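You operate a simulated robot arm through the tools that you are given. There is no shell and no other tool. Be economical: measure what you need, move in short steps, check, and stop when the job is done.

Carry out the task below with a simulated robot arm. There is one attempt and no reset: what you move stays moved.

Task
Press the green test key three times. Then take the grey foam corner from the green mat round the black rest and put it on the yellow frame on the white packing bench. Then put two of the cardboard tubes from the top of the grey bench on the top of the long steel bench. Then fetch the 1.0 mm grey lead from the top of the grey bench and set it on top of the orange reel. Then put the yellow folded cloth in the inside of the pass tray. Then put the squeegee on the shelf under the white packing bench. Then push the orange drawer shut. Keep to this order. Set down upright: grey foam corner, cardboard tube.

The check looks at the end state, three seconds after you hand in, the way a careful person would. Anything else that was tipped, shoved, dropped, spilled or broken makes it a failure. Flat cloth is picked up by pressing the open fingertips on it (5 to 10 N) and closing them slowly along it; thin cloth reads only 2 to 8 mm in the jaws.

Robot
A 7-joint arm with a fingered hand on a trunk, on a base that drives. Base frame: it is fixed to the floor where the robot stands at the start and does not move with it; the origin is under the middle of the robot, x ahead of it, y to its left, z up; the surface under the hand at the start is at about z = 86. Lengths are in cm, angles in rad, forces in N, time in s.
Its first joint turns from -1.204 to 3.002 rad. Places, roughly: cardboard tube [-25, -350, 100]; cardboard tube (5x5x13 cm) [-10, -350, 90]; green test key [80, 0, 90]; grey foam corner (7x8x8 cm) [140, -110, 90]; grey lead [-50, -325, 75]; inside of the pass tray (25x12 cm) [324, -348, 86]; orange drawer [270, -350, 20]; orange reel [-50, -300, 100]; shelf under the white packing bench [80, -480, 30]; squeegee (8x3x8 cm) [80, -520, 90]; top of the long steel bench [-300, 90, 80]; yellow folded cloth (5x4x3 cm) [-20, -380, 90]; yellow frame on the white packing bench (71x24 cm) [144, -536, 84]. Payload 5 kg.
The tool frame sits at the grasp point between the pads (the TCP): z along the fingers, y along the line on which they close. The tips reach 3.2 cm beyond it. Largest opening 16 cm; the body of the gripper starts 8.9 cm behind the TCP. The gripper is a hand of 3 fingers: y runs from the thumb to the fingers, the wrist lies at [0, 0, -25.2] in the tool frame.
Orientation is told as [roll, pitch, yaw] about the base's x, y, z axes, in that order, counted from this pose: with the fingers straight down and closing along the base's y, the tool's x points along the base's -x, its y along +y and its z along -z.

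Tools
- The arm moves only by the tool play_rows. Its arguments are lists of equal length, an entry for each row: "travel": the shift along the tool's x, y, z in cm, a list of three; "angular": the turn, a rotation vector about the tool's x, y, z in rad, a list of three. In form: {"travel": [[dx, dy, dz], ...], "angular": [[rx, ry, rz], ...]}. A call has 1 to 10 rows; each row shifts and turns the commanded pose from where the row before left it, along the tool's axes as they then stand. Each row takes 0.2 s and may step no farther than 5 cm and 0.15 rad from the row before; otherwise, the whole call is refused. Where a pose cannot be reached the arm comes as near as it can. A force on the tool above 40 N (or 10 N above the force at the start of the call, whichever is more), or a blocked arm, ends the call early, and 0.2 s more pass. In this call time passes only in rows, and 0.2 s behind the last. The reply holds the time, the measured pose of the TCP, the force on the tool along the base axes, the opening and the grip force, in the units named above and with some noise, with the torque about the TCP (base axes, N m) and any sound that the robot's microphone picked up.
- Cameras (640 x 400 px; columns grow to the right, rows downward): "scene" is now at [13.52, -1.23, 145.69]; the picture's right is [-0.12, -0.99, -0.00], its down [-0.42, 0.05, -0.91] and it looks along [0.90, -0.10, -0.42] (base axes); focal length 290 px, centre (320, 200). "wrist" rides on the gripper at [6.5, -0.4, -11.6] in the tool frame; the picture's right is [0.06, 1.00, 0.00], its down [-0.87, 0.05, -0.49] and it looks along [-0.49, 0.03, 0.87] (tool axes); focal length 261 px, centre (320, 200). There is no depth. A picture from a camera that has moved, and an enlarged one, comes with that camera's place and axes in the base frame and with its lens. The place of the scene camera against the robot may be out by one fixed shift of up to 1.2 cm in any direction.
- get_image(camera): a new picture of that camera. The clock stands still meanwhile.
- lift_body(by): slides the trunk up (or, below 0, down) by that many cm; the arm and the scene camera ride with it, the base frame stays. It gives what a move gives, with no picture.
- roll_base(legs): drives the robot by 1 to 6 legs, each [ahead, left, turn to the left] in cm, cm and rad, along the robot's own axes; the way and the turn of a leg run together, so that a leg with both is an arc; at most 150 cm and 3.142 rad a leg. The arm and the cameras ride along, it lands a little off, and it stops where it bumps. It gives what a move gives.
- finger_targets(finger1, finger2, thumb_bend): sets how far each is bent, from 0 (flat) to 100 (curled in); at 30 the hand is open as for a grip, at 70 the pads meet at the TCP. One left out holds its place. A second passes; each finger stops where it meets its share of the squeeze, and holds until it gets a number again. It is the only way to open and close the hand. It gives what a move gives, with no picture; readings hold the bend of each and the force on the fingers (four entries, about 0 where the hand has none), thumb and palm.
- aim_head(pan, tilt): turns the head with the scene camera to pan (to the left, within 1.501 rad either way) and tilt (down, from -0.506 to 1.204), counted from straight ahead of the robot. It gives what a move gives.
- inspect(camera, box): a new picture of the part [left, top, right, bottom] of that camera's present view, enlarged. The clock stands still meanwhile.
- job_done(): hands the job in; it is judged then, once.

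Work in short steps. Places have to be worked out from the pictures, the camera data and where the tool is seen: move nearer, look again, correct. Check each grasp and each placing, and mend what went wrong. You have 207 turns and 184 pictures in all, those below and enlarged ones among them. Open the gripper and draw the arm clear of the work before you hand the job in, unless the task says otherwise; then end with one line.

The tools are called as a command line: name --argument value ..., lists and objects as JSON in quotes. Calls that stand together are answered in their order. play_rows: Moves the arm, as the interface text tells. Its arguments: {"type":"object","properties":{"travel":{"type":"array"},"angular":{"type":"array"}},"required":["travel","angular"]} The other tools are called the same way: lift_body (by) slides the trunk up or down; finger_targets (finger1, finger2, thumb_bend) moves the fingers one by one; roll_base (legs) drives the base; aim_head (pan, tilt) turns the head that bears the scene camera; get_image (camera) takes a picture; inspect (camera, box) takes an enlarged picture of a part of a camera's view; job_done () hands the job in.

At the start:

```text
t: 0.0
tool_pos: [66.48, -19.39, 123.91]
orientation: [0.0, 0.001, 0.001]
wrist_force: [-0.3, -0.5, -0.7]
torque: [0.02, 0.0, 0.01]
opening: 15.99
gripper_force: 0.0
shape: jaw
bend: [30.0, 30.0, 30.0]
finger forces: [0.0, 0.0, 0.0, 0.1, 0.0, 0.0]
trunk travel left (down, up): [-60.0, 34.0]
robot x, y, heading: [-0.33, 0.08, -0.001]
head pan, tilt: [-0.115, 0.433]
```

scene: 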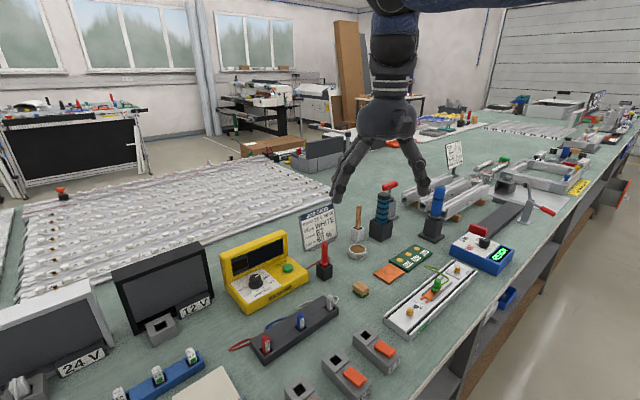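
wrist: 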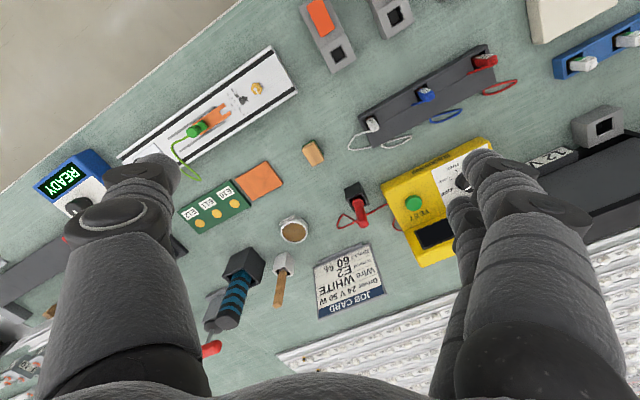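

The key appears in both views, near [85.2, 0.6, 90]. I zoom in on it to see what is around it.

inspect --camera "scene" --box '[200, 210, 360, 330]'

inspect --camera "wrist" --box '[320, 120, 520, 280]'

finger_targets --finger1 70 --finger2 70 --thumb_bend 70

```text
3.33 times, centred on (280, 270) of scene
camera zoom: at [13.52, -1.23, 145.69], right [-0.12, -0.99, 0.0], down [-0.42, 0.05, -0.91], along [0.9, -0.1, -0.42], focal length 967 px, centre (453, -33)
```

zoom: 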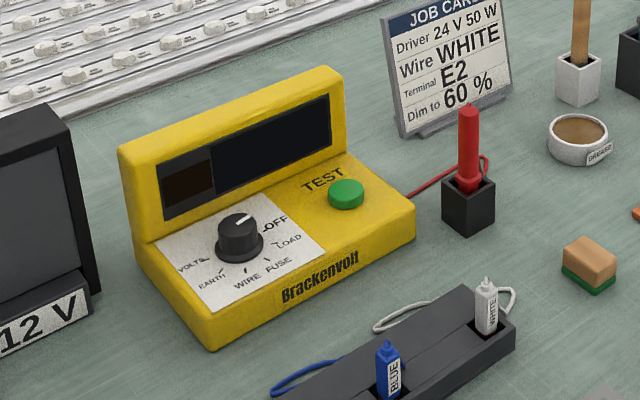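

```text
2.50 times, centred on (420, 200) of wrist
camera zoom: at [60.17, -19.75, 135.38], right [-0.06, 1.0, 0.0], down [0.87, 0.05, 0.49], along [0.49, 0.03, -0.87], focal length 652 px, centre (70, 200)
```

zoom: 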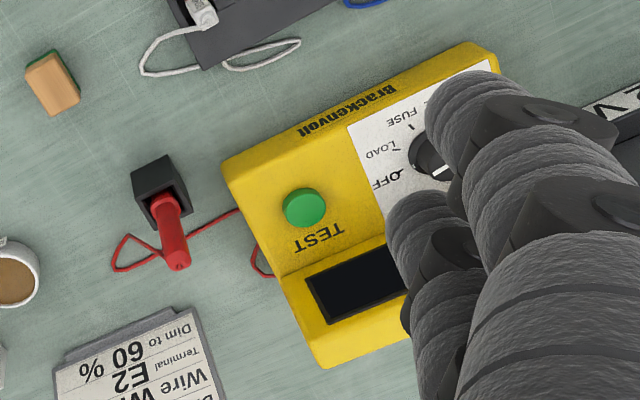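

```text
t: 1.0
tool_pos: [66.5, -19.43, 123.9]
orientation: [0.0, 0.001, -0.001]
wrist_force: [0.2, -0.6, -0.1]
torque: [-0.01, -0.01, 0.01]
opening: 1.3
gripper_force: 0.1
shape: fingers
bend: [70.0, 70.0, 70.0]
finger forces: [0.0, 0.1, 0.1, 0.0, 0.1, 0.0]
trunk travel left (down, up): [-60.0, 34.0]
robot x, y, heading: [0.04, -0.03, 0.002]
head pan, tilt: [-0.115, 0.433]
```

Key diameter is about 3.5 cm. I carry the closed hand above it, at about [85.2, 0.5, 106].

play_rows --travel '[[-2.7, 2.85, 2.5], [-2.7, 2.85, 2.5], [-2.7, 2.85, 2.5], [-2.7, 2.85, 2.5], [-2.7, 2.85, 2.5], [-2.7, 2.85, 2.5], [-2.5, 2.85, 2.5]]' --angular '[[0, 0, 0], [0, 0, 0], [0, 0, 0], [0, 0, 0], [0, 0, 0], [0, 0, 0], [0, 0, 0]]'

get_image --camera "wrist"

get_image --camera "scene"

```text
t: 2.6
tool_pos: [85.15, 0.43, 106.63]
orientation: [-0.002, 0.0, -0.002]
wrist_force: [0.8, 0.3, 0.6]
torque: [-0.01, -0.01, 0.01]
opening: 1.25
gripper_force: 0.1
shape: fingers
bend: [70.0, 70.0, 70.0]
finger forces: [0.0, 0.1, 0.1, 0.0, 0.0, 0.0]
trunk travel left (down, up): [-60.0, 34.0]
robot x, y, heading: [0.06, -0.17, -0.004]
head pan, tilt: [-0.115, 0.433]
```

```text
179 pictures are left
camera wrist: at [78.72, 0.22, 118.14], right [-0.06, 1.0, 0.0], down [0.87, 0.05, 0.49], along [0.49, 0.03, -0.87], focal length 261 px, centre (320, 200)
```

wrist: 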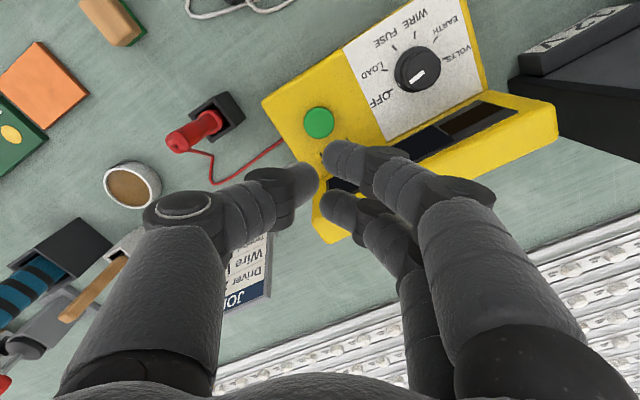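

```text
178 pictures are left
camera scene: at [13.65, -1.12, 145.68], right [-0.12, -0.99, 0.0], down [-0.42, 0.05, -0.91], along [0.9, -0.11, -0.42], focal length 290 px, centre (320, 200)
```

scene: 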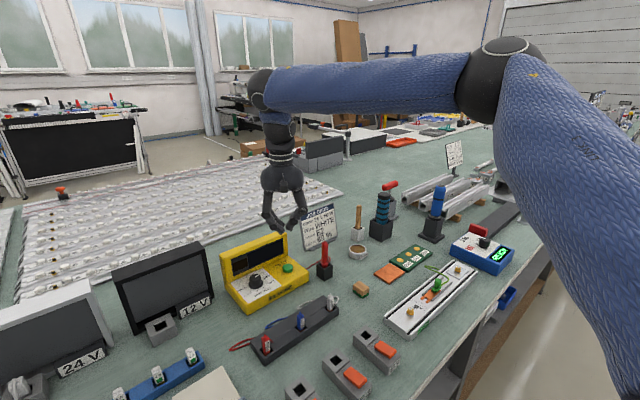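

Key triangulates to [85.0, 0.5, 90.5]. The two fingers straddle it, so I curl them in and use the thumb tip alone.

finger_targets --finger1 100 --finger2 100

get_image --camera "wrist"

inspect --camera "scene" --box '[220, 160, 340, 320]'

```text
t: 3.6
tool_pos: [84.96, 0.51, 106.7]
orientation: [0.0, -0.001, 0.0]
wrist_force: [-0.4, 0.1, 0.6]
torque: [-0.01, 0.01, 0.0]
opening: 4.57
gripper_force: 0.0
shape: fingers
bend: [100.0, 100.0, 70.0]
finger forces: [0.0, 0.0, 0.0, 0.0, 0.0, 0.0]
trunk travel left (down, up): [-60.0, 34.0]
robot x, y, heading: [-0.02, -0.41, 0.003]
head pan, tilt: [-0.115, 0.433]
```

```text
177 pictures are left
camera wrist: at [78.59, 0.14, 118.25], right [-0.06, 1.0, 0.0], down [0.87, 0.05, 0.49], along [0.49, 0.03, -0.87], focal length 261 px, centre (320, 200)
```

wrist: 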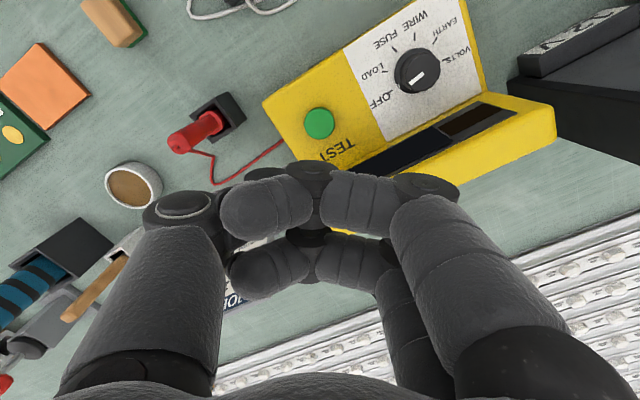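

```text
2.50 times, centred on (280, 240) of scene
camera zoom: at [13.52, -1.23, 145.69], right [-0.12, -0.99, 0.0], down [-0.42, 0.05, -0.91], along [0.9, -0.1, -0.42], focal length 725 px, centre (420, 100)
```

zoom: 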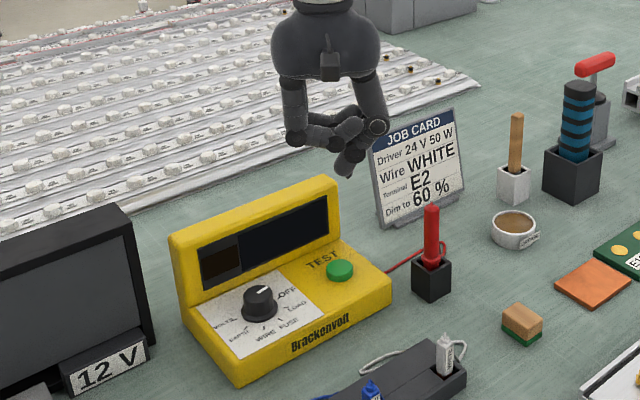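

The thumb tip is at about tool y −0.9 and 3 cm below the TCP. I shift left by 0.9 and come down to just above the key.

play_rows --travel '[[0, 0.9, 3], [0, 0, 3.5], [0, 0, 3.2], [0, 0, 1.5]]' --angular '[[0, 0, 0], [0, 0, 0], [0, 0, 0], [0, 0, 0]]'

get_image --camera "wrist"

inspect --camera "scene" --box '[220, 200, 360, 300]'

```text
t: 4.6
tool_pos: [85.26, 1.06, 95.21]
orientation: [0.0, 0.001, -0.001]
wrist_force: [0.2, -0.5, 0.7]
torque: [-0.03, 0.02, -0.02]
opening: 4.59
gripper_force: 0.1
shape: fingers
bend: [100.0, 100.0, 70.0]
finger forces: [0.1, 0.0, 0.1, 0.0, 0.0, 0.1]
trunk travel left (down, up): [-60.0, 34.0]
robot x, y, heading: [0.16, -0.17, -0.004]
head pan, tilt: [-0.115, 0.433]
```

```text
175 pictures are left
camera wrist: at [78.81, 0.85, 106.63], right [-0.06, 1.0, 0.0], down [0.87, 0.05, 0.49], along [0.49, 0.03, -0.87], focal length 261 px, centre (320, 200)
```

wrist: 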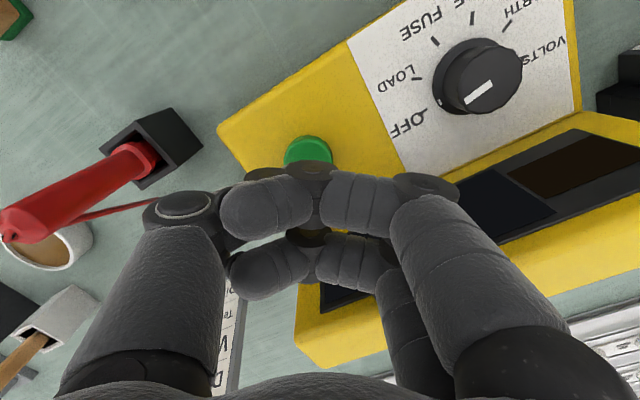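

```text
4.00 times, centred on (290, 250) of scene
camera zoom: at [13.52, -1.24, 145.69], right [-0.12, -0.99, 0.0], down [-0.42, 0.05, -0.91], along [0.9, -0.1, -0.42], focal length 1160 px, centre (440, 0)
```

zoom: 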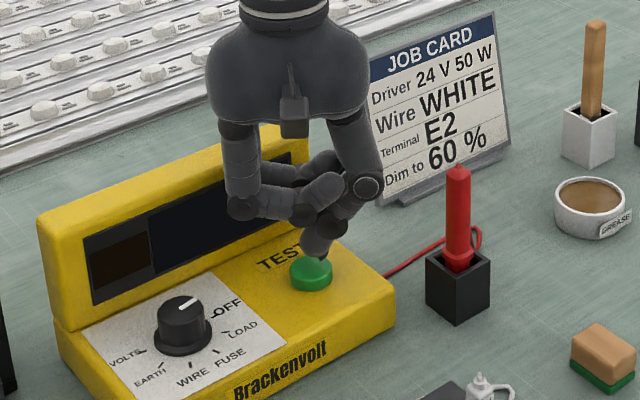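

The tip is right over the key, about 1 cm above. I go down in small steps and watch force and sound.

play_rows --travel '[[0, 0, 0.4], [0, 0, 0.4], [0, 0, 0.3], [0, 0, 0.3]]' --angular '[[0, 0, 0], [0, 0, 0], [0, 0, 0], [0, 0, 0]]'

```text
t: 5.6
tool_pos: [85.24, 1.31, 93.83]
orientation: [0.0, 0.0, -0.001]
wrist_force: [2.5, -0.9, 4.2]
torque: [-0.09, -0.01, 0.02]
opening: 4.55
gripper_force: 2.2
shape: fingers
bend: [100.0, 100.0, 70.0]
finger forces: [0.0, 0.0, 0.0, 0.0, 4.5, 0.0]
trunk travel left (down, up): [-60.0, 34.0]
robot x, y, heading: [0.07, 0.08, -0.001]
head pan, tilt: [-0.115, 0.433]
heard: click
```

One click heard at 4 N: first press. I lift off by 1.4 cm.

play_rows --travel '[[0, 0, -0.7], [0, 0, -0.7]]' --angular '[[0, 0, 0], [0, 0, 0]]'

inspect --camera "scene" --box '[220, 200, 360, 300]'

```text
t: 6.2
tool_pos: [85.21, 1.39, 95.1]
orientation: [0.001, 0.0, 0.001]
wrist_force: [0.2, -0.3, 0.2]
torque: [0.01, 0.0, 0.02]
opening: 4.58
gripper_force: 0.0
shape: fingers
bend: [100.0, 100.0, 70.0]
finger forces: [0.1, 0.0, 0.1, 0.0, 0.0, 0.1]
trunk travel left (down, up): [-60.0, 34.0]
robot x, y, heading: [0.21, -0.3, 0.001]
head pan, tilt: [-0.115, 0.433]
```

```text
4.00 times, centred on (290, 250) of scene
camera zoom: at [13.52, -1.21, 145.68], right [-0.12, -0.99, 0.0], down [-0.42, 0.05, -0.91], along [0.9, -0.1, -0.42], focal length 1160 px, centre (440, 0)
```

zoom: 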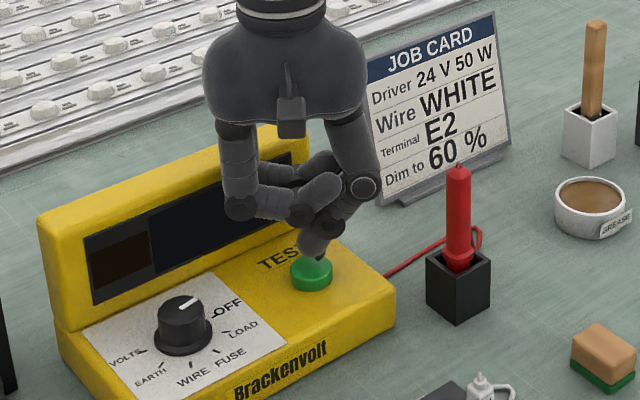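

Released fully. Second press, same stroke.

play_rows --travel '[[0, 0, 0.4], [0, 0, 0.4], [0, 0, 0.3], [0, 0, 0.3]]' --angular '[[0, 0, 0], [0, 0, 0], [0, 0, 0], [0, 0, 0]]'

play_rows --travel '[[0, 0, -0.7], [0, 0, -0.7]]' --angular '[[0, 0, 0], [0, 0, 0]]'

```text
t: 7.2
tool_pos: [85.36, 1.53, 93.85]
orientation: [-0.002, 0.002, -0.002]
wrist_force: [1.1, -0.4, 2.8]
torque: [-0.08, -0.05, 0.0]
opening: 4.57
gripper_force: 2.3
shape: fingers
bend: [100.0, 100.0, 70.0]
finger forces: [0.1, 0.0, 0.1, 0.0, 3.5, 0.0]
trunk travel left (down, up): [-60.0, 34.0]
robot x, y, heading: [0.07, 0.02, -0.003]
head pan, tilt: [-0.115, 0.433]
heard: click
```

```text
t: 7.8
tool_pos: [85.16, 1.52, 95.11]
orientation: [0.001, 0.0, 0.001]
wrist_force: [0.0, -0.1, 0.2]
torque: [-0.03, -0.02, 0.02]
opening: 4.54
gripper_force: 0.0
shape: fingers
bend: [100.0, 100.0, 70.0]
finger forces: [0.0, 0.0, 0.1, 0.1, 0.0, 0.0]
trunk travel left (down, up): [-60.0, 34.0]
robot x, y, heading: [0.01, -0.39, -0.0]
head pan, tilt: [-0.115, 0.433]
```

Second click. Third press, then I draw up high.

play_rows --travel '[[0, 0, 0.4], [0, 0, 0.4], [0, 0, 0.3], [0, 0, 0.3]]' --angular '[[0, 0, 0], [0, 0, 0], [0, 0, 0], [0, 0, 0]]'

play_rows --travel '[[0, 0, -1], [0, 0, -4], [0, 0, -5], [0, 0, -5], [3, 0, -5], [5, 0, -5], [5, 0, 0], [5, 0, 0], [4, 0, 0]]' --angular '[[0, 0, 0], [0, 0, 0], [0, 0, 0], [0, 0, 0], [0, 0, 0], [0, 0, 0], [0, 0, 0], [0, 0, 0], [0, 0, 0]]'

aim_head --pan -0.7 --tilt 0.35

get_image --camera "scene"

```text
t: 8.8
tool_pos: [85.26, 1.27, 93.79]
orientation: [0.001, 0.0, 0.002]
wrist_force: [0.2, 0.3, 3.2]
torque: [-0.05, 0.03, 0.01]
opening: 4.57
gripper_force: 1.7
shape: fingers
bend: [100.0, 100.0, 70.0]
finger forces: [0.1, 0.0, 0.0, 0.1, 2.6, 0.0]
trunk travel left (down, up): [-60.0, 34.0]
robot x, y, heading: [0.22, 0.35, 0.001]
head pan, tilt: [-0.115, 0.433]
heard: click
```

```text
refused: row 5 steps farther than a row can; nothing moved
```

```text
t: 9.8
tool_pos: [85.2, 1.29, 93.85]
orientation: [0.0, 0.001, 0.0]
wrist_force: [-0.1, -0.5, 2.5]
torque: [-0.1, 0.02, 0.01]
opening: 4.54
gripper_force: 1.3
shape: fingers
bend: [100.0, 100.0, 70.0]
finger forces: [0.1, 0.0, 0.1, 0.1, 2.6, 0.0]
trunk travel left (down, up): [-60.0, 34.0]
robot x, y, heading: [0.17, -0.09, -0.003]
head pan, tilt: [-0.7, 0.351]
```

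```text
172 pictures are left
camera scene: at [11.48, -6.14, 146.45], right [-0.64, -0.77, 0.0], down [-0.26, 0.22, -0.94], along [0.72, -0.6, -0.34], focal length 290 px, centre (320, 200)
```

scene: 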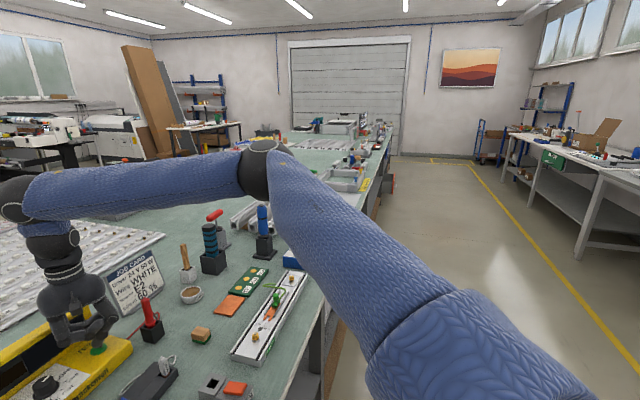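

Three clicks heard. The lift-off was refused (row too long), so I withdraw with shorter rows.

play_rows --travel '[[0, 0, -1], [0, 0, -4], [0, 0, -5], [0, 0, -5], [0, 0, -5], [3, 0, -3], [5, 0, 0], [5, 0, 0], [5, 0, 0], [3, 0, 0]]' --angular '[[0, 0, 0], [0, 0, 0], [0, 0, 0], [0, 0, 0], [0, 0, 0], [0, 0, 0], [0, 0, 0], [0, 0, 0], [0, 0, 0], [0, 0, 0]]'

finger_targets --finger1 30 --finger2 30 --thumb_bend 30

aim_head --pan -0.6 --tilt 0.3

get_image --camera "scene"

```text
t: 12.0
tool_pos: [63.95, 1.12, 116.79]
orientation: [0.0, 0.001, -0.002]
wrist_force: [-0.5, -0.4, 0.4]
torque: [0.02, -0.01, -0.02]
opening: 4.56
gripper_force: 0.0
shape: fingers
bend: [100.0, 100.0, 70.0]
finger forces: [0.1, 0.0, 0.0, 0.1, 0.0, 0.1]
trunk travel left (down, up): [-60.0, 34.0]
robot x, y, heading: [0.33, 0.12, -0.001]
head pan, tilt: [-0.7, 0.351]
```

```text
t: 13.0
tool_pos: [64.0, 1.19, 116.65]
orientation: [0.001, -0.002, 0.0]
wrist_force: [0.4, 0.2, -0.4]
torque: [-0.02, -0.01, -0.01]
opening: 16.74
gripper_force: 0.1
shape: fingers
bend: [30.0, 30.0, 30.0]
finger forces: [0.1, 0.1, 0.0, 0.0, 0.0, 0.0]
trunk travel left (down, up): [-60.0, 34.0]
robot x, y, heading: [0.22, 0.03, 0.003]
head pan, tilt: [-0.7, 0.351]
```

```text
t: 13.7
tool_pos: [63.98, 1.31, 116.67]
orientation: [-0.001, 0.001, 0.001]
wrist_force: [-0.3, -0.4, -0.6]
torque: [0.02, 0.02, -0.03]
opening: 16.73
gripper_force: 0.2
shape: fingers
bend: [30.0, 30.0, 30.0]
finger forces: [0.0, 0.0, 0.1, 0.0, 0.0, 0.0]
trunk travel left (down, up): [-60.0, 34.0]
robot x, y, heading: [-0.07, -0.18, 0.004]
head pan, tilt: [-0.6, 0.3]
```

```text
171 pictures are left
camera scene: at [12.07, -5.43, 146.92], right [-0.57, -0.82, 0.0], down [-0.24, 0.17, -0.96], along [0.79, -0.54, -0.3], focal length 290 px, centre (320, 200)
```

scene: 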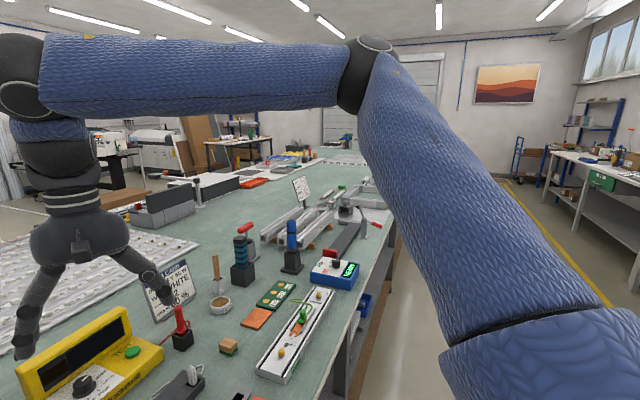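

The bench edge runs along about (0.515, −0.857), roughly 30 cm from the robot. The foam at (140, −110) lies about 33 cm inside it. I raise the trunk, then drive parallel to the edge.

lift_body --by 25

roll_base --legs '[[75, -125, 0]]'

aim_head --pan 0.2 --tilt 0.6

get_image --camera "scene"

get_image --camera "wrist"

```text
t: 16.2
tool_pos: [64.11, 1.22, 141.69]
orientation: [0.001, -0.001, 0.0]
wrist_force: [0.5, 0.0, -0.1]
torque: [0.01, 0.01, 0.0]
opening: 16.77
gripper_force: 0.0
shape: fingers
bend: [30.0, 30.0, 30.0]
finger forces: [0.1, 0.0, 0.0, 0.0, 0.1, 0.0]
trunk travel left (down, up): [-85.0, 9.0]
robot x, y, heading: [0.18, -0.16, 0.001]
head pan, tilt: [-0.6, 0.3]
```

```text
t: 23.5
tool_pos: [138.75, -123.45, 141.86]
orientation: [-0.001, 0.0, 0.021]
wrist_force: [0.2, -0.5, 0.0]
torque: [0.04, -0.04, 0.02]
opening: 16.75
gripper_force: 0.0
shape: fingers
bend: [30.0, 30.0, 30.0]
finger forces: [0.0, 0.1, 0.0, 0.1, 0.0, 0.1]
trunk travel left (down, up): [-85.0, 9.0]
robot x, y, heading: [74.64, -126.22, 0.026]
head pan, tilt: [-0.6, 0.3]
```

```text
t: 24.6
tool_pos: [138.68, -123.4, 141.74]
orientation: [0.001, 0.0, 0.022]
wrist_force: [0.3, 0.1, 0.3]
torque: [0.02, -0.03, 0.0]
opening: 16.74
gripper_force: 0.0
shape: fingers
bend: [30.0, 30.0, 30.0]
finger forces: [0.0, 0.1, 0.0, 0.1, 0.1, 0.1]
trunk travel left (down, up): [-85.0, 9.0]
robot x, y, heading: [74.43, -125.84, 0.023]
head pan, tilt: [0.201, 0.6]
```

```text
170 pictures are left
camera scene: at [87.67, -124.12, 169.18], right [0.22, -0.98, 0.0], down [-0.55, -0.12, -0.83], along [0.81, 0.18, -0.56], focal length 290 px, centre (320, 200)
```

scene: 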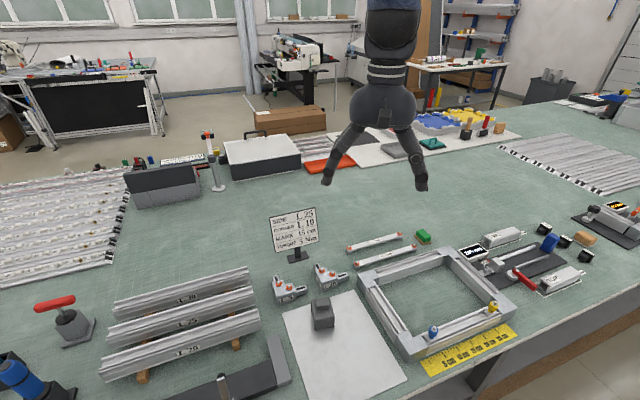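

```text
169 pictures are left
camera wrist: at [132.29, -123.87, 153.22], right [-0.08, 1.0, 0.0], down [0.87, 0.07, 0.49], along [0.49, 0.04, -0.87], focal length 261 px, centre (320, 200)
```

wrist: 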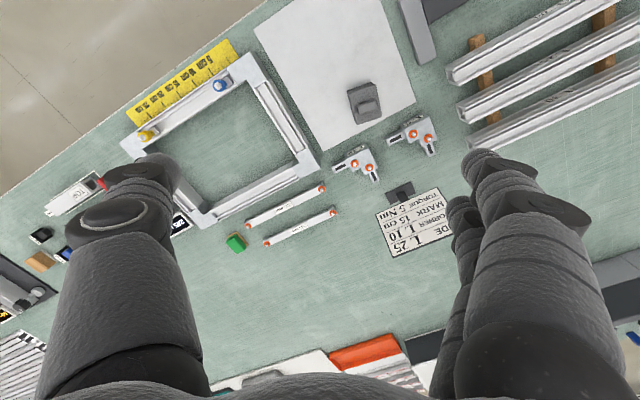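

I zoom in on the grey block on the white board and around it, looking for the foam corner and the black rest.

inspect --camera "scene" --box '[220, 200, 420, 400]'

inspect --camera "scene" --box '[420, 80, 640, 300]'

inspect --camera "wrist" --box '[240, 0, 500, 260]'

```text
2.00 times, centred on (320, 300) of scene
camera zoom: at [87.67, -124.12, 169.18], right [0.22, -0.98, 0.0], down [-0.55, -0.12, -0.83], along [0.81, 0.18, -0.56], focal length 580 px, centre (320, 0)
```

zoom: 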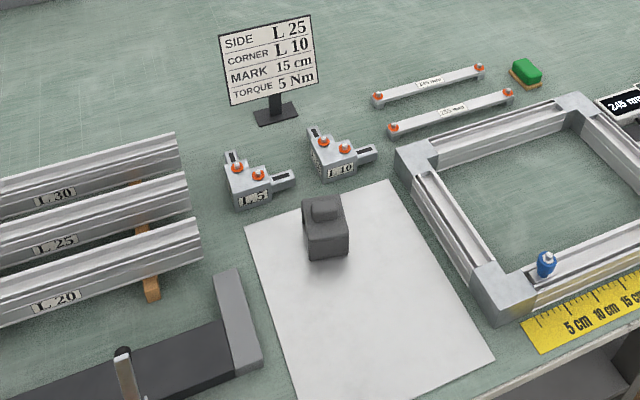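

```text
1.82 times, centred on (530, 190) of scene
camera zoom: at [87.67, -124.12, 169.18], right [0.22, -0.98, 0.0], down [-0.55, -0.12, -0.83], along [0.81, 0.18, -0.56], focal length 527 px, centre (-62, 218)
```

zoom: 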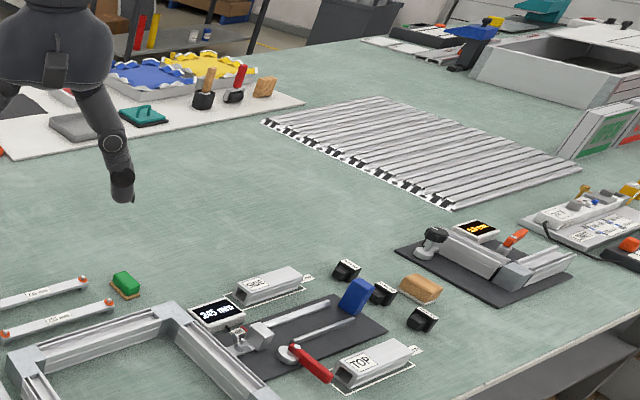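

```text
1.54 times, centred on (370, 130) of wrist
camera zoom: at [132.29, -123.87, 153.22], right [-0.08, 1.0, 0.0], down [0.87, 0.07, 0.49], along [0.49, 0.04, -0.87], focal length 401 px, centre (243, 308)
```

zoom: 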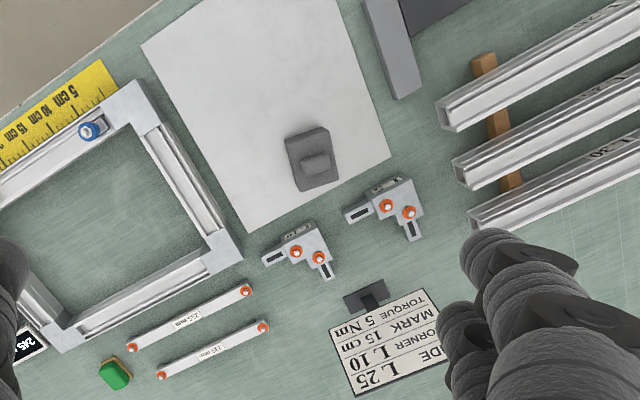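

The block at about [141, −113] matches the foam corner's size and listed place. I move above it, turn a little to suit its edges and look again.

play_rows --travel '[[-0.3, 1.5, 4.5], [-0.3, 1.5, 4.5], [-0.3, 1.5, 4.5], [-0.3, 1.5, 4.5], [-0.3, 1.5, 4.5], [-0.3, 1.5, 4.5], [-0.3, 1.5, 3], [0, 0, 0], [0, 0, 0]]' --angular '[[0, 0, 0], [0, 0, 0], [0, 0, 0], [0, 0, 0], [0, 0, 0], [0, 0, 0], [0, 0, 0], [0, 0, -0.11], [0, 0, -0.11]]'

get_image --camera "wrist"

inspect --camera "scene" --box '[220, 200, 420, 400]'

```text
t: 26.6
tool_pos: [140.5, -112.85, 111.55]
orientation: [0.0, -0.001, 0.241]
wrist_force: [-0.4, 0.5, -0.1]
torque: [-0.02, 0.0, -0.01]
opening: 16.78
gripper_force: 0.0
shape: fingers
bend: [30.0, 30.0, 30.0]
finger forces: [0.1, 0.0, 0.1, 0.0, 0.0, 0.0]
trunk travel left (down, up): [-85.0, 9.0]
robot x, y, heading: [75.01, -125.96, 0.016]
head pan, tilt: [0.201, 0.6]
```

```text
165 pictures are left
camera wrist: at [134.45, -114.65, 123.09], right [-0.3, 0.95, 0.0], down [0.83, 0.26, 0.49], along [0.47, 0.15, -0.87], focal length 261 px, centre (320, 200)
```

wrist: 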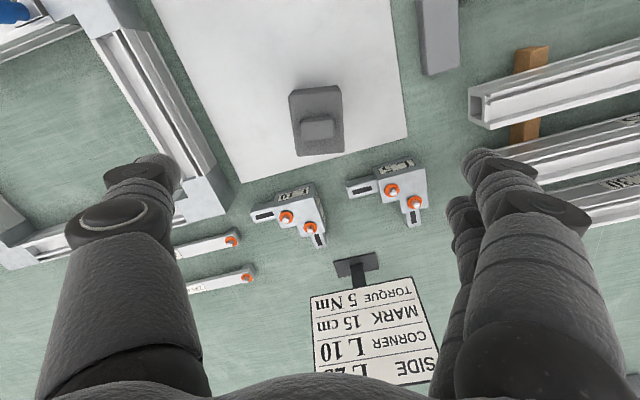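

```text
2.00 times, centred on (320, 300) of scene
camera zoom: at [87.72, -124.06, 169.17], right [0.22, -0.98, 0.0], down [-0.55, -0.12, -0.82], along [0.8, 0.18, -0.57], focal length 580 px, centre (320, 0)
```

zoom: 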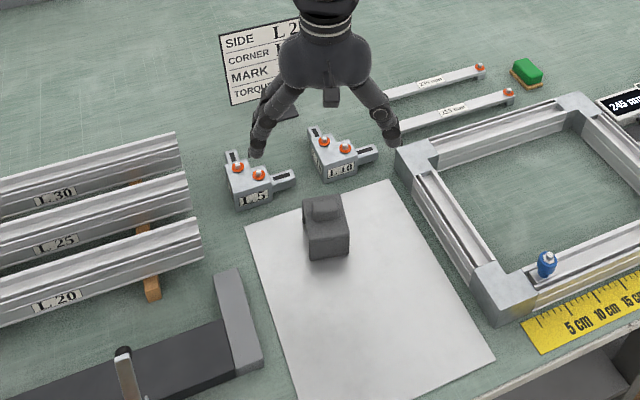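

Block centre re-measured at [141.6, −112.6], well aligned. I go down astride it to TCP z ≈ 90.7.

play_rows --travel '[[-1.1, 0, 4.2], [0, 0, 4.5], [0, 0, 4.5], [0, 0, 4.5], [0, 0, 3.0]]' --angular '[[0, 0, 0], [0, 0, 0], [0, 0, 0], [0, 0, 0], [0, 0, 0]]'

get_image --camera "wrist"

inspect --camera "scene" --box '[220, 200, 420, 400]'

```text
t: 27.8
tool_pos: [141.43, -112.34, 90.96]
orientation: [0.001, 0.001, 0.242]
wrist_force: [-0.1, 0.2, -0.6]
torque: [0.01, 0.03, 0.0]
opening: 16.76
gripper_force: 0.1
shape: fingers
bend: [30.0, 30.0, 30.0]
finger forces: [0.0, 0.0, 0.0, 0.0, 0.0, 0.1]
trunk travel left (down, up): [-85.0, 9.0]
robot x, y, heading: [74.61, -126.05, 0.019]
head pan, tilt: [0.201, 0.6]
```

```text
163 pictures are left
camera wrist: at [135.37, -114.27, 102.52], right [-0.3, 0.95, 0.0], down [0.83, 0.26, 0.49], along [0.47, 0.15, -0.87], focal length 261 px, centre (320, 200)
```

wrist: 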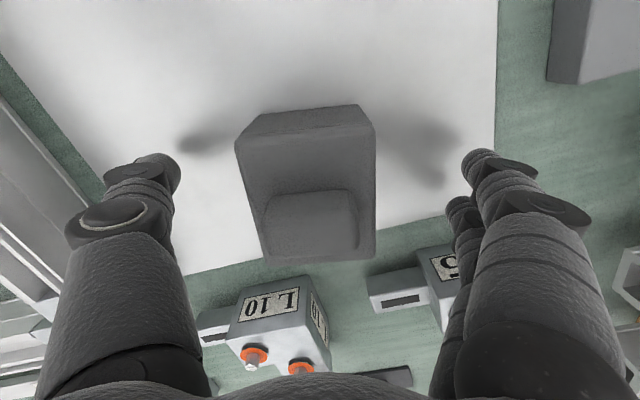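

```text
2.00 times, centred on (320, 300) of scene
camera zoom: at [87.67, -124.14, 169.19], right [0.22, -0.98, 0.0], down [-0.55, -0.12, -0.82], along [0.8, 0.18, -0.57], focal length 580 px, centre (320, 0)
```

zoom: 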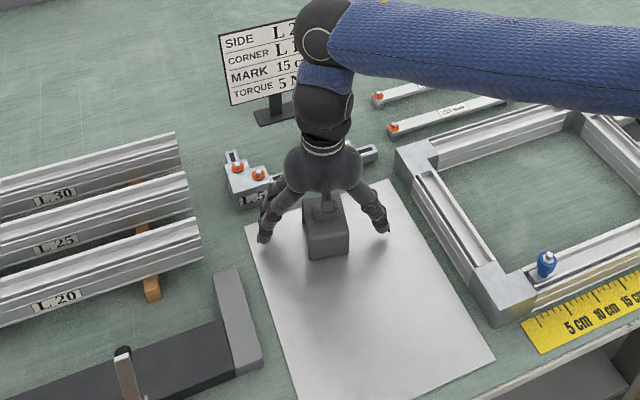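

The block sits between the fingers. I close on it.

finger_targets --finger1 60 --finger2 60 --thumb_bend 60

get_image --camera "wrist"

```text
t: 28.8
tool_pos: [141.44, -112.34, 90.99]
orientation: [0.0, 0.0, 0.24]
wrist_force: [1.4, 0.4, -0.1]
torque: [0.05, 0.01, -0.03]
opening: 4.99
gripper_force: 0.7
shape: fingers
bend: [60.0, 59.0, 59.0]
finger forces: [0.3, 0.9, 0.1, 0.1, 1.2, 0.0]
trunk travel left (down, up): [-85.0, 9.0]
robot x, y, heading: [74.41, -126.06, 0.018]
head pan, tilt: [0.201, 0.6]
```

```text
161 pictures are left
camera wrist: at [135.36, -114.25, 102.54], right [-0.3, 0.95, 0.0], down [0.83, 0.26, 0.49], along [0.47, 0.15, -0.87], focal length 261 px, centre (320, 200)
```

wrist: 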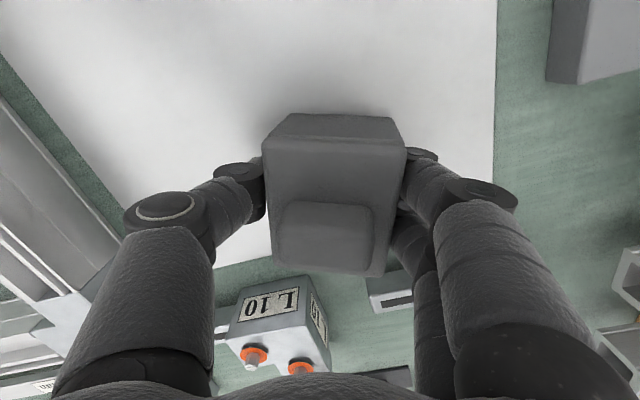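

Contact on all three, light. I squeeze a little more and lift slightly.

finger_targets --finger1 68 --finger2 68 --thumb_bend 68

play_rows --travel '[[0, 0, -1], [0, 0, -2], [0, 0, -3], [0, 0, -4], [0, 0, -5]]' --angular '[[0, 0, 0], [0, 0, 0], [0, 0, 0], [0, 0, 0], [0, 0, 0]]'

get_image --camera "wrist"

```text
t: 29.8
tool_pos: [141.43, -112.45, 91.05]
orientation: [0.0, 0.002, 0.24]
wrist_force: [0.2, -0.3, -0.4]
torque: [-0.01, -0.01, -0.03]
opening: 2.33
gripper_force: 4.1
shape: fingers
bend: [67.0, 67.0, 67.0]
finger forces: [1.6, 2.5, 0.0, 0.1, 4.0, 0.0]
trunk travel left (down, up): [-85.0, 9.0]
robot x, y, heading: [74.42, -125.69, 0.024]
head pan, tilt: [0.201, 0.6]
```

```text
t: 31.0
tool_pos: [141.57, -112.51, 105.97]
orientation: [0.001, 0.001, 0.239]
wrist_force: [-0.4, 0.0, 1.3]
torque: [0.02, -0.03, -0.03]
opening: 2.31
gripper_force: 4.1
shape: fingers
bend: [67.0, 67.0, 67.0]
finger forces: [1.6, 2.6, 0.1, 0.1, 3.9, 0.0]
trunk travel left (down, up): [-85.0, 9.0]
robot x, y, heading: [75.0, -126.03, 0.02]
head pan, tilt: [0.201, 0.6]
```

```text
160 pictures are left
camera wrist: at [135.51, -114.32, 117.53], right [-0.3, 0.95, 0.0], down [0.83, 0.26, 0.49], along [0.47, 0.15, -0.87], focal length 261 px, centre (320, 200)
```

wrist: 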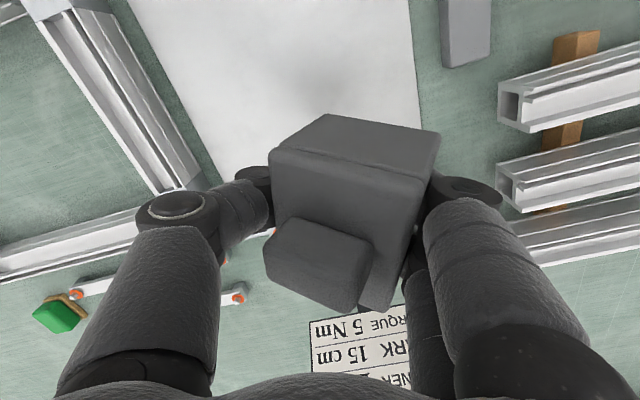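

The foam is held, a little tilted. I raise it well clear and look to the right for the white packing bench.

play_rows --travel '[[0, 0, -5], [0, 0, -5], [0, 0, -5], [0, 0, -5], [0, 0, -5], [3, 0, -4], [4, 0, -3]]' --angular '[[0, 0, 0], [0, 0, 0], [0, 0, 0], [0, 0, 0], [0, 0, 0], [0, 0, 0], [0, 0, 0]]'

aim_head --pan -1.45 --tilt 0.25

get_image --camera "scene"

```text
t: 32.6
tool_pos: [134.46, -114.08, 138.09]
orientation: [0.001, 0.0, 0.24]
wrist_force: [-0.2, 0.5, 0.2]
torque: [0.01, -0.04, 0.0]
opening: 2.33
gripper_force: 4.2
shape: fingers
bend: [67.0, 67.0, 67.0]
finger forces: [1.6, 2.6, 0.1, 0.0, 3.8, 0.0]
trunk travel left (down, up): [-85.0, 9.0]
robot x, y, heading: [74.58, -126.1, 0.024]
head pan, tilt: [0.201, 0.6]
```

```text
t: 34.3
tool_pos: [134.72, -114.1, 137.81]
orientation: [0.002, 0.0, 0.24]
wrist_force: [-0.5, -0.1, 0.6]
torque: [-0.03, 0.0, 0.02]
opening: 2.32
gripper_force: 3.8
shape: fingers
bend: [67.0, 67.0, 67.0]
finger forces: [1.6, 2.6, 0.0, 0.1, 3.9, 0.0]
trunk travel left (down, up): [-85.0, 9.0]
robot x, y, heading: [74.67, -126.08, 0.022]
head pan, tilt: [-1.45, 0.25]
```

```text
159 pictures are left
camera scene: at [80.38, -135.28, 172.4], right [-0.99, -0.14, 0.0], down [-0.04, 0.24, -0.97], along [0.14, -0.96, -0.25], focal length 290 px, centre (320, 200)
```

scene: 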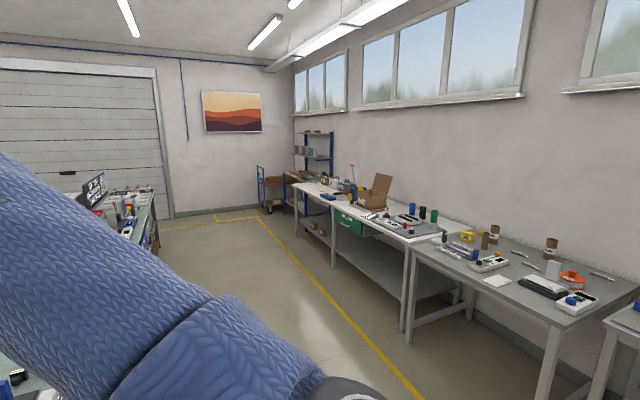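

White packing bench runs from about (46, −348) to (170, −525); the frame should be near its far end. I drive into the aisle and turn right to face −y.

roll_base --legs '[[40, -130, 0], [0, 0, -1.8]]'

aim_head --pan -0.5 --tilt 0.3

get_image --camera "scene"

get_image --camera "wrist"

```text
t: 45.4
tool_pos: [116.87, -316.14, 137.89]
orientation: [0.0, 0.001, -1.53]
wrist_force: [-0.2, 0.0, -0.4]
torque: [0.02, 0.05, 0.04]
opening: 2.33
gripper_force: 4.4
shape: fingers
bend: [67.0, 67.0, 67.0]
finger forces: [1.9, 2.6, 0.0, 0.0, 3.8, 0.0]
trunk travel left (down, up): [-85.0, 9.0]
robot x, y, heading: [117.32, -254.75, -1.753]
head pan, tilt: [-1.45, 0.25]
```

```text
t: 46.7
tool_pos: [116.99, -316.04, 137.99]
orientation: [0.0, 0.001, -1.528]
wrist_force: [0.5, -0.3, -0.8]
torque: [0.01, -0.02, 0.01]
opening: 2.34
gripper_force: 4.2
shape: fingers
bend: [67.0, 67.0, 67.0]
finger forces: [2.0, 2.5, 0.1, 0.0, 3.7, 0.1]
trunk travel left (down, up): [-85.0, 9.0]
robot x, y, heading: [117.24, -254.75, -1.752]
head pan, tilt: [-0.499, 0.3]
```

```text
158 pictures are left
camera scene: at [109.87, -267.27, 171.93], right [-0.78, 0.63, 0.0], down [0.19, 0.23, -0.96], along [-0.6, -0.74, -0.3], focal length 290 px, centre (320, 200)
```

scene: 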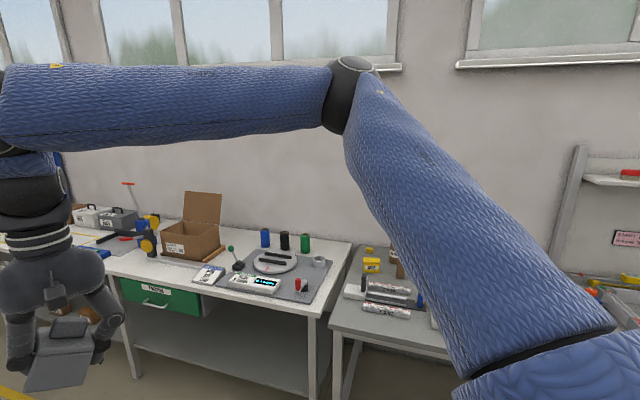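

```text
157 pictures are left
camera wrist: at [116.45, -309.54, 149.41], right [0.99, 0.1, 0.0], down [0.09, -0.87, 0.49], along [0.05, -0.49, -0.87], focal length 261 px, centre (320, 200)
```

wrist: 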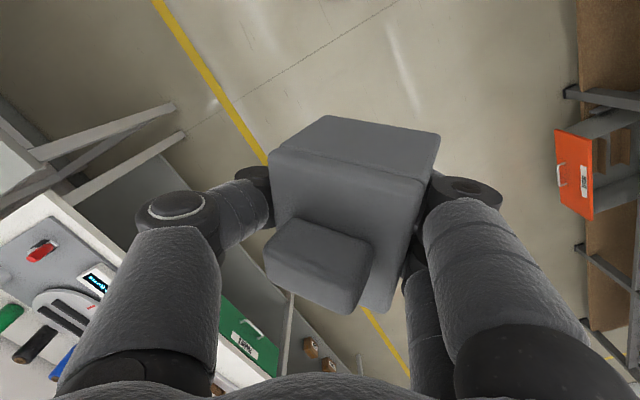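

I carry on along the aisle toward the far end of the white bench, then look.

roll_base --legs '[[120, 60, 0], [50, 30, 0]]'

aim_head --pan -0.4 --tilt 0.4

get_image --camera "scene"

get_image --camera "wrist"

```text
t: 56.1
tool_pos: [174.19, -496.03, 137.87]
orientation: [0.001, 0.0, -1.526]
wrist_force: [-0.2, 0.1, -0.8]
torque: [-0.02, 0.03, 0.0]
opening: 2.29
gripper_force: 3.8
shape: fingers
bend: [67.0, 67.0, 67.0]
finger forces: [1.9, 2.6, 0.0, 0.0, 3.8, 0.1]
trunk travel left (down, up): [-85.0, 9.0]
robot x, y, heading: [174.34, -435.01, -1.748]
head pan, tilt: [-0.499, 0.3]
```

```text
t: 56.8
tool_pos: [174.15, -495.94, 137.95]
orientation: [0.001, -0.001, -1.528]
wrist_force: [0.4, 0.6, -0.9]
torque: [0.04, 0.02, 0.02]
opening: 2.31
gripper_force: 3.9
shape: fingers
bend: [67.0, 67.0, 67.0]
finger forces: [1.9, 2.6, 0.0, 0.1, 3.8, 0.0]
trunk travel left (down, up): [-85.0, 9.0]
robot x, y, heading: [174.64, -434.67, -1.752]
head pan, tilt: [-0.4, 0.4]
```

```text
156 pictures are left
camera scene: at [167.77, -447.59, 171.0], right [-0.84, 0.55, 0.0], down [0.21, 0.33, -0.92], along [-0.5, -0.77, -0.39], focal length 290 px, centre (320, 200)
```

scene: 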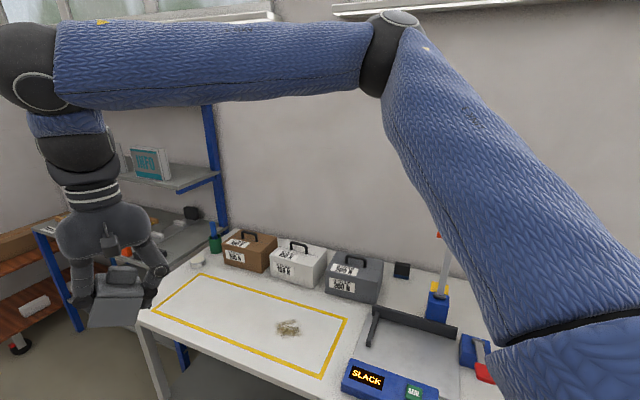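

```text
155 pictures are left
camera wrist: at [173.61, -489.36, 149.39], right [0.99, 0.1, 0.0], down [0.09, -0.87, 0.49], along [0.05, -0.49, -0.87], focal length 261 px, centre (320, 200)
```

wrist: 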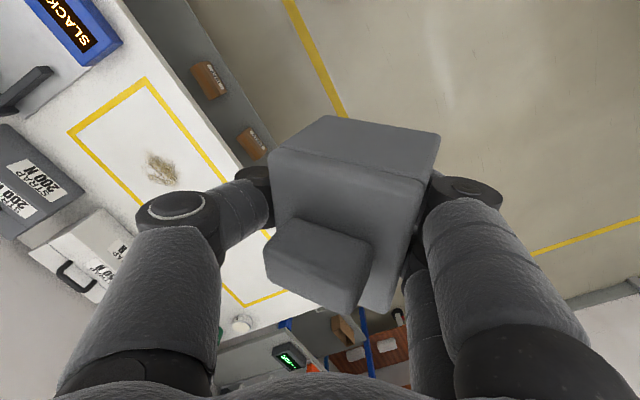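

The yellow frame's centre measures [144, −535] with a small pile of debris at (133, −523). I'll place the foam at about (151.5, −548), inside the frame and clear of the pile. First I turn, then drive to about (195, −508).

roll_base --legs '[[0, 0, -0.6], [37, 66, 0]]'

aim_head --pan 0.0 --tilt 0.75

get_image --camera "scene"

get_image --camera "wrist"

```text
t: 62.6
tool_pos: [158.84, -558.91, 137.9]
orientation: [-0.001, 0.0, -2.13]
wrist_force: [-0.7, -0.1, 0.6]
torque: [0.0, -0.01, -0.01]
opening: 2.32
gripper_force: 4.0
shape: fingers
bend: [67.0, 67.0, 67.0]
finger forces: [2.1, 2.7, 0.1, 0.0, 3.7, 0.0]
trunk travel left (down, up): [-85.0, 9.0]
robot x, y, heading: [193.39, -508.4, -2.347]
head pan, tilt: [-0.4, 0.4]
```

```text
t: 63.5
tool_pos: [158.78, -558.94, 137.98]
orientation: [0.0, 0.001, -2.133]
wrist_force: [0.1, 0.7, -0.6]
torque: [-0.01, 0.0, -0.03]
opening: 2.3
gripper_force: 4.2
shape: fingers
bend: [67.0, 67.0, 67.0]
finger forces: [1.9, 2.6, 0.0, 0.0, 3.7, 0.0]
trunk travel left (down, up): [-85.0, 9.0]
robot x, y, heading: [193.68, -508.57, -2.348]
head pan, tilt: [0.0, 0.75]
```

```text
154 pictures are left
camera scene: at [183.61, -518.12, 167.9], right [-0.71, 0.7, 0.0], down [0.48, 0.48, -0.73], along [-0.51, -0.52, -0.68], focal length 290 px, centre (320, 200)
```

scene: 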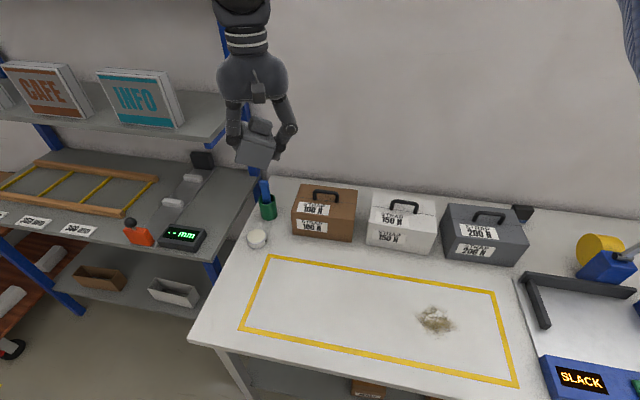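

```text
153 pictures are left
camera wrist: at [162.05, -553.02, 149.42], right [0.88, -0.48, 0.0], down [-0.42, -0.76, 0.49], along [-0.23, -0.43, -0.87], focal length 261 px, centre (320, 200)
```

wrist: 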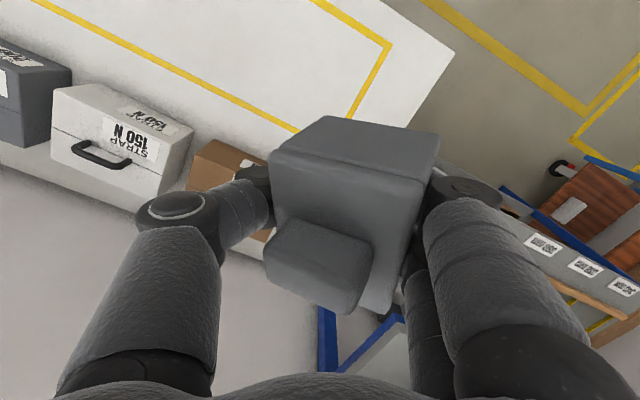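

I check how the foam hangs in the grip before lowering it.

inspect --camera "scene" --box '[190, 60, 340, 200]'

```text
2.86 times, centred on (265, 130) of scene
camera zoom: at [183.61, -518.12, 167.9], right [-0.71, 0.7, 0.0], down [0.48, 0.48, -0.73], along [-0.51, -0.52, -0.68], focal length 829 px, centre (477, 400)
```

zoom: 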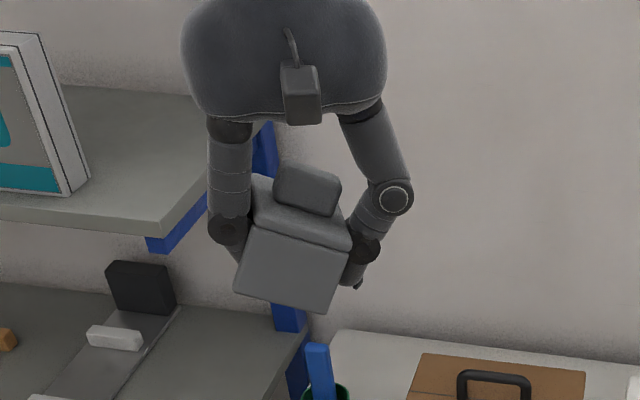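

The foam is rolled about 15° in the hand. I move over the target and counter-roll the tool by about 0.26 rad, then look again.

play_rows --travel '[[1.55, -3.1, 0], [1.55, -3.1, 0], [1.55, -3.1, 0], [1.55, -3.1, 0], [0, 0, 4.5], [0, 0, 4.5], [0, 0, 4.5], [0, 0, 4.5], [0, 0, 0], [0, 0, 0]]' --angular '[[0, 0, 0], [0, 0, 0], [0, 0, 0], [0, 0, 0], [0, 0, 0], [0, 0, 0], [0, 0, 0], [0, 0, 0], [0.13, 0, 0], [0.13, 0, 0]]'

inspect --camera "scene" --box '[240, 120, 440, 300]'

get_image --camera "wrist"

```text
t: 65.7
tool_pos: [151.74, -547.12, 119.87]
orientation: [-0.264, -0.001, -2.132]
wrist_force: [0.2, -0.7, -0.4]
torque: [0.01, 0.02, 0.04]
opening: 2.31
gripper_force: 4.0
shape: fingers
bend: [67.0, 67.0, 67.0]
finger forces: [2.1, 2.7, 0.1, 0.0, 3.6, 0.0]
trunk travel left (down, up): [-85.0, 9.0]
robot x, y, heading: [193.24, -508.52, -2.347]
head pan, tilt: [0.0, 0.75]
```

```text
2.22 times, centred on (340, 210) of scene
camera zoom: at [183.82, -518.33, 167.88], right [-0.71, 0.7, 0.0], down [0.48, 0.49, -0.73], along [-0.52, -0.52, -0.68], focal length 645 px, centre (276, 178)
```

zoom: 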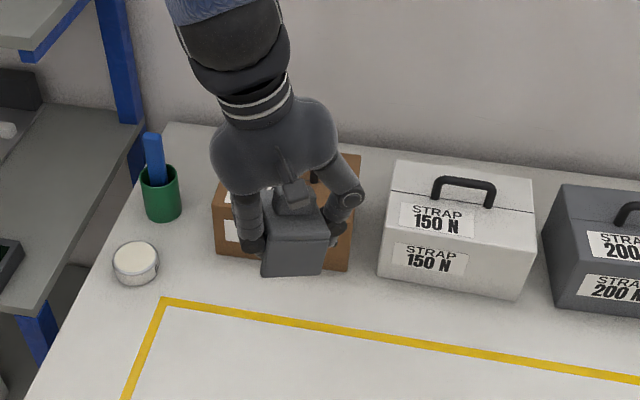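

```text
150 pictures are left
camera wrist: at [157.52, -542.88, 131.07], right [0.85, -0.46, -0.26], down [-0.31, -0.83, 0.46], along [-0.43, -0.31, -0.85], focal length 261 px, centre (320, 200)
```

wrist: 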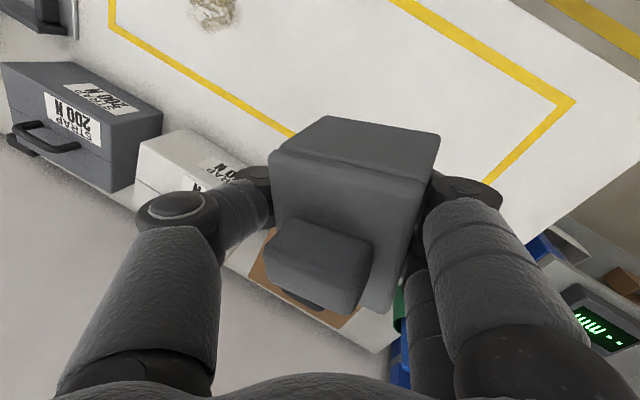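

The foam now looks upright. I lower straight down (in the tilted tool frame) to about TCP z 95.

play_rows --travel '[[0, 1.2, 4.5], [0, 1.2, 4.5], [0, 1.2, 4.5], [0, 1.2, 4.5], [0, 1.2, 4.5], [0, 0.8, 3]]' --angular '[[0, 0, 0], [0, 0, 0], [0, 0, 0], [0, 0, 0], [0, 0, 0], [0, 0, 0]]'

inspect --camera "scene" --box '[220, 180, 460, 380]'

```text
t: 67.0
tool_pos: [151.67, -546.98, 93.79]
orientation: [-0.261, 0.001, -2.131]
wrist_force: [-0.9, -0.4, 0.0]
torque: [0.02, 0.02, 0.0]
opening: 2.31
gripper_force: 4.5
shape: fingers
bend: [67.0, 67.0, 67.0]
finger forces: [2.2, 2.6, 0.0, 0.1, 3.6, 0.1]
trunk travel left (down, up): [-85.0, 9.0]
robot x, y, heading: [193.61, -508.64, -2.351]
head pan, tilt: [0.0, 0.75]
```

```text
2.00 times, centred on (340, 280) of scene
camera zoom: at [183.55, -518.2, 167.89], right [-0.71, 0.7, 0.0], down [0.48, 0.49, -0.73], along [-0.51, -0.52, -0.68], focal length 580 px, centre (280, 40)
```

zoom: 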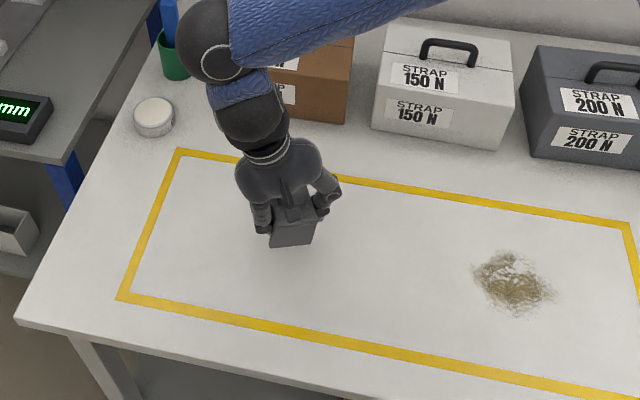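

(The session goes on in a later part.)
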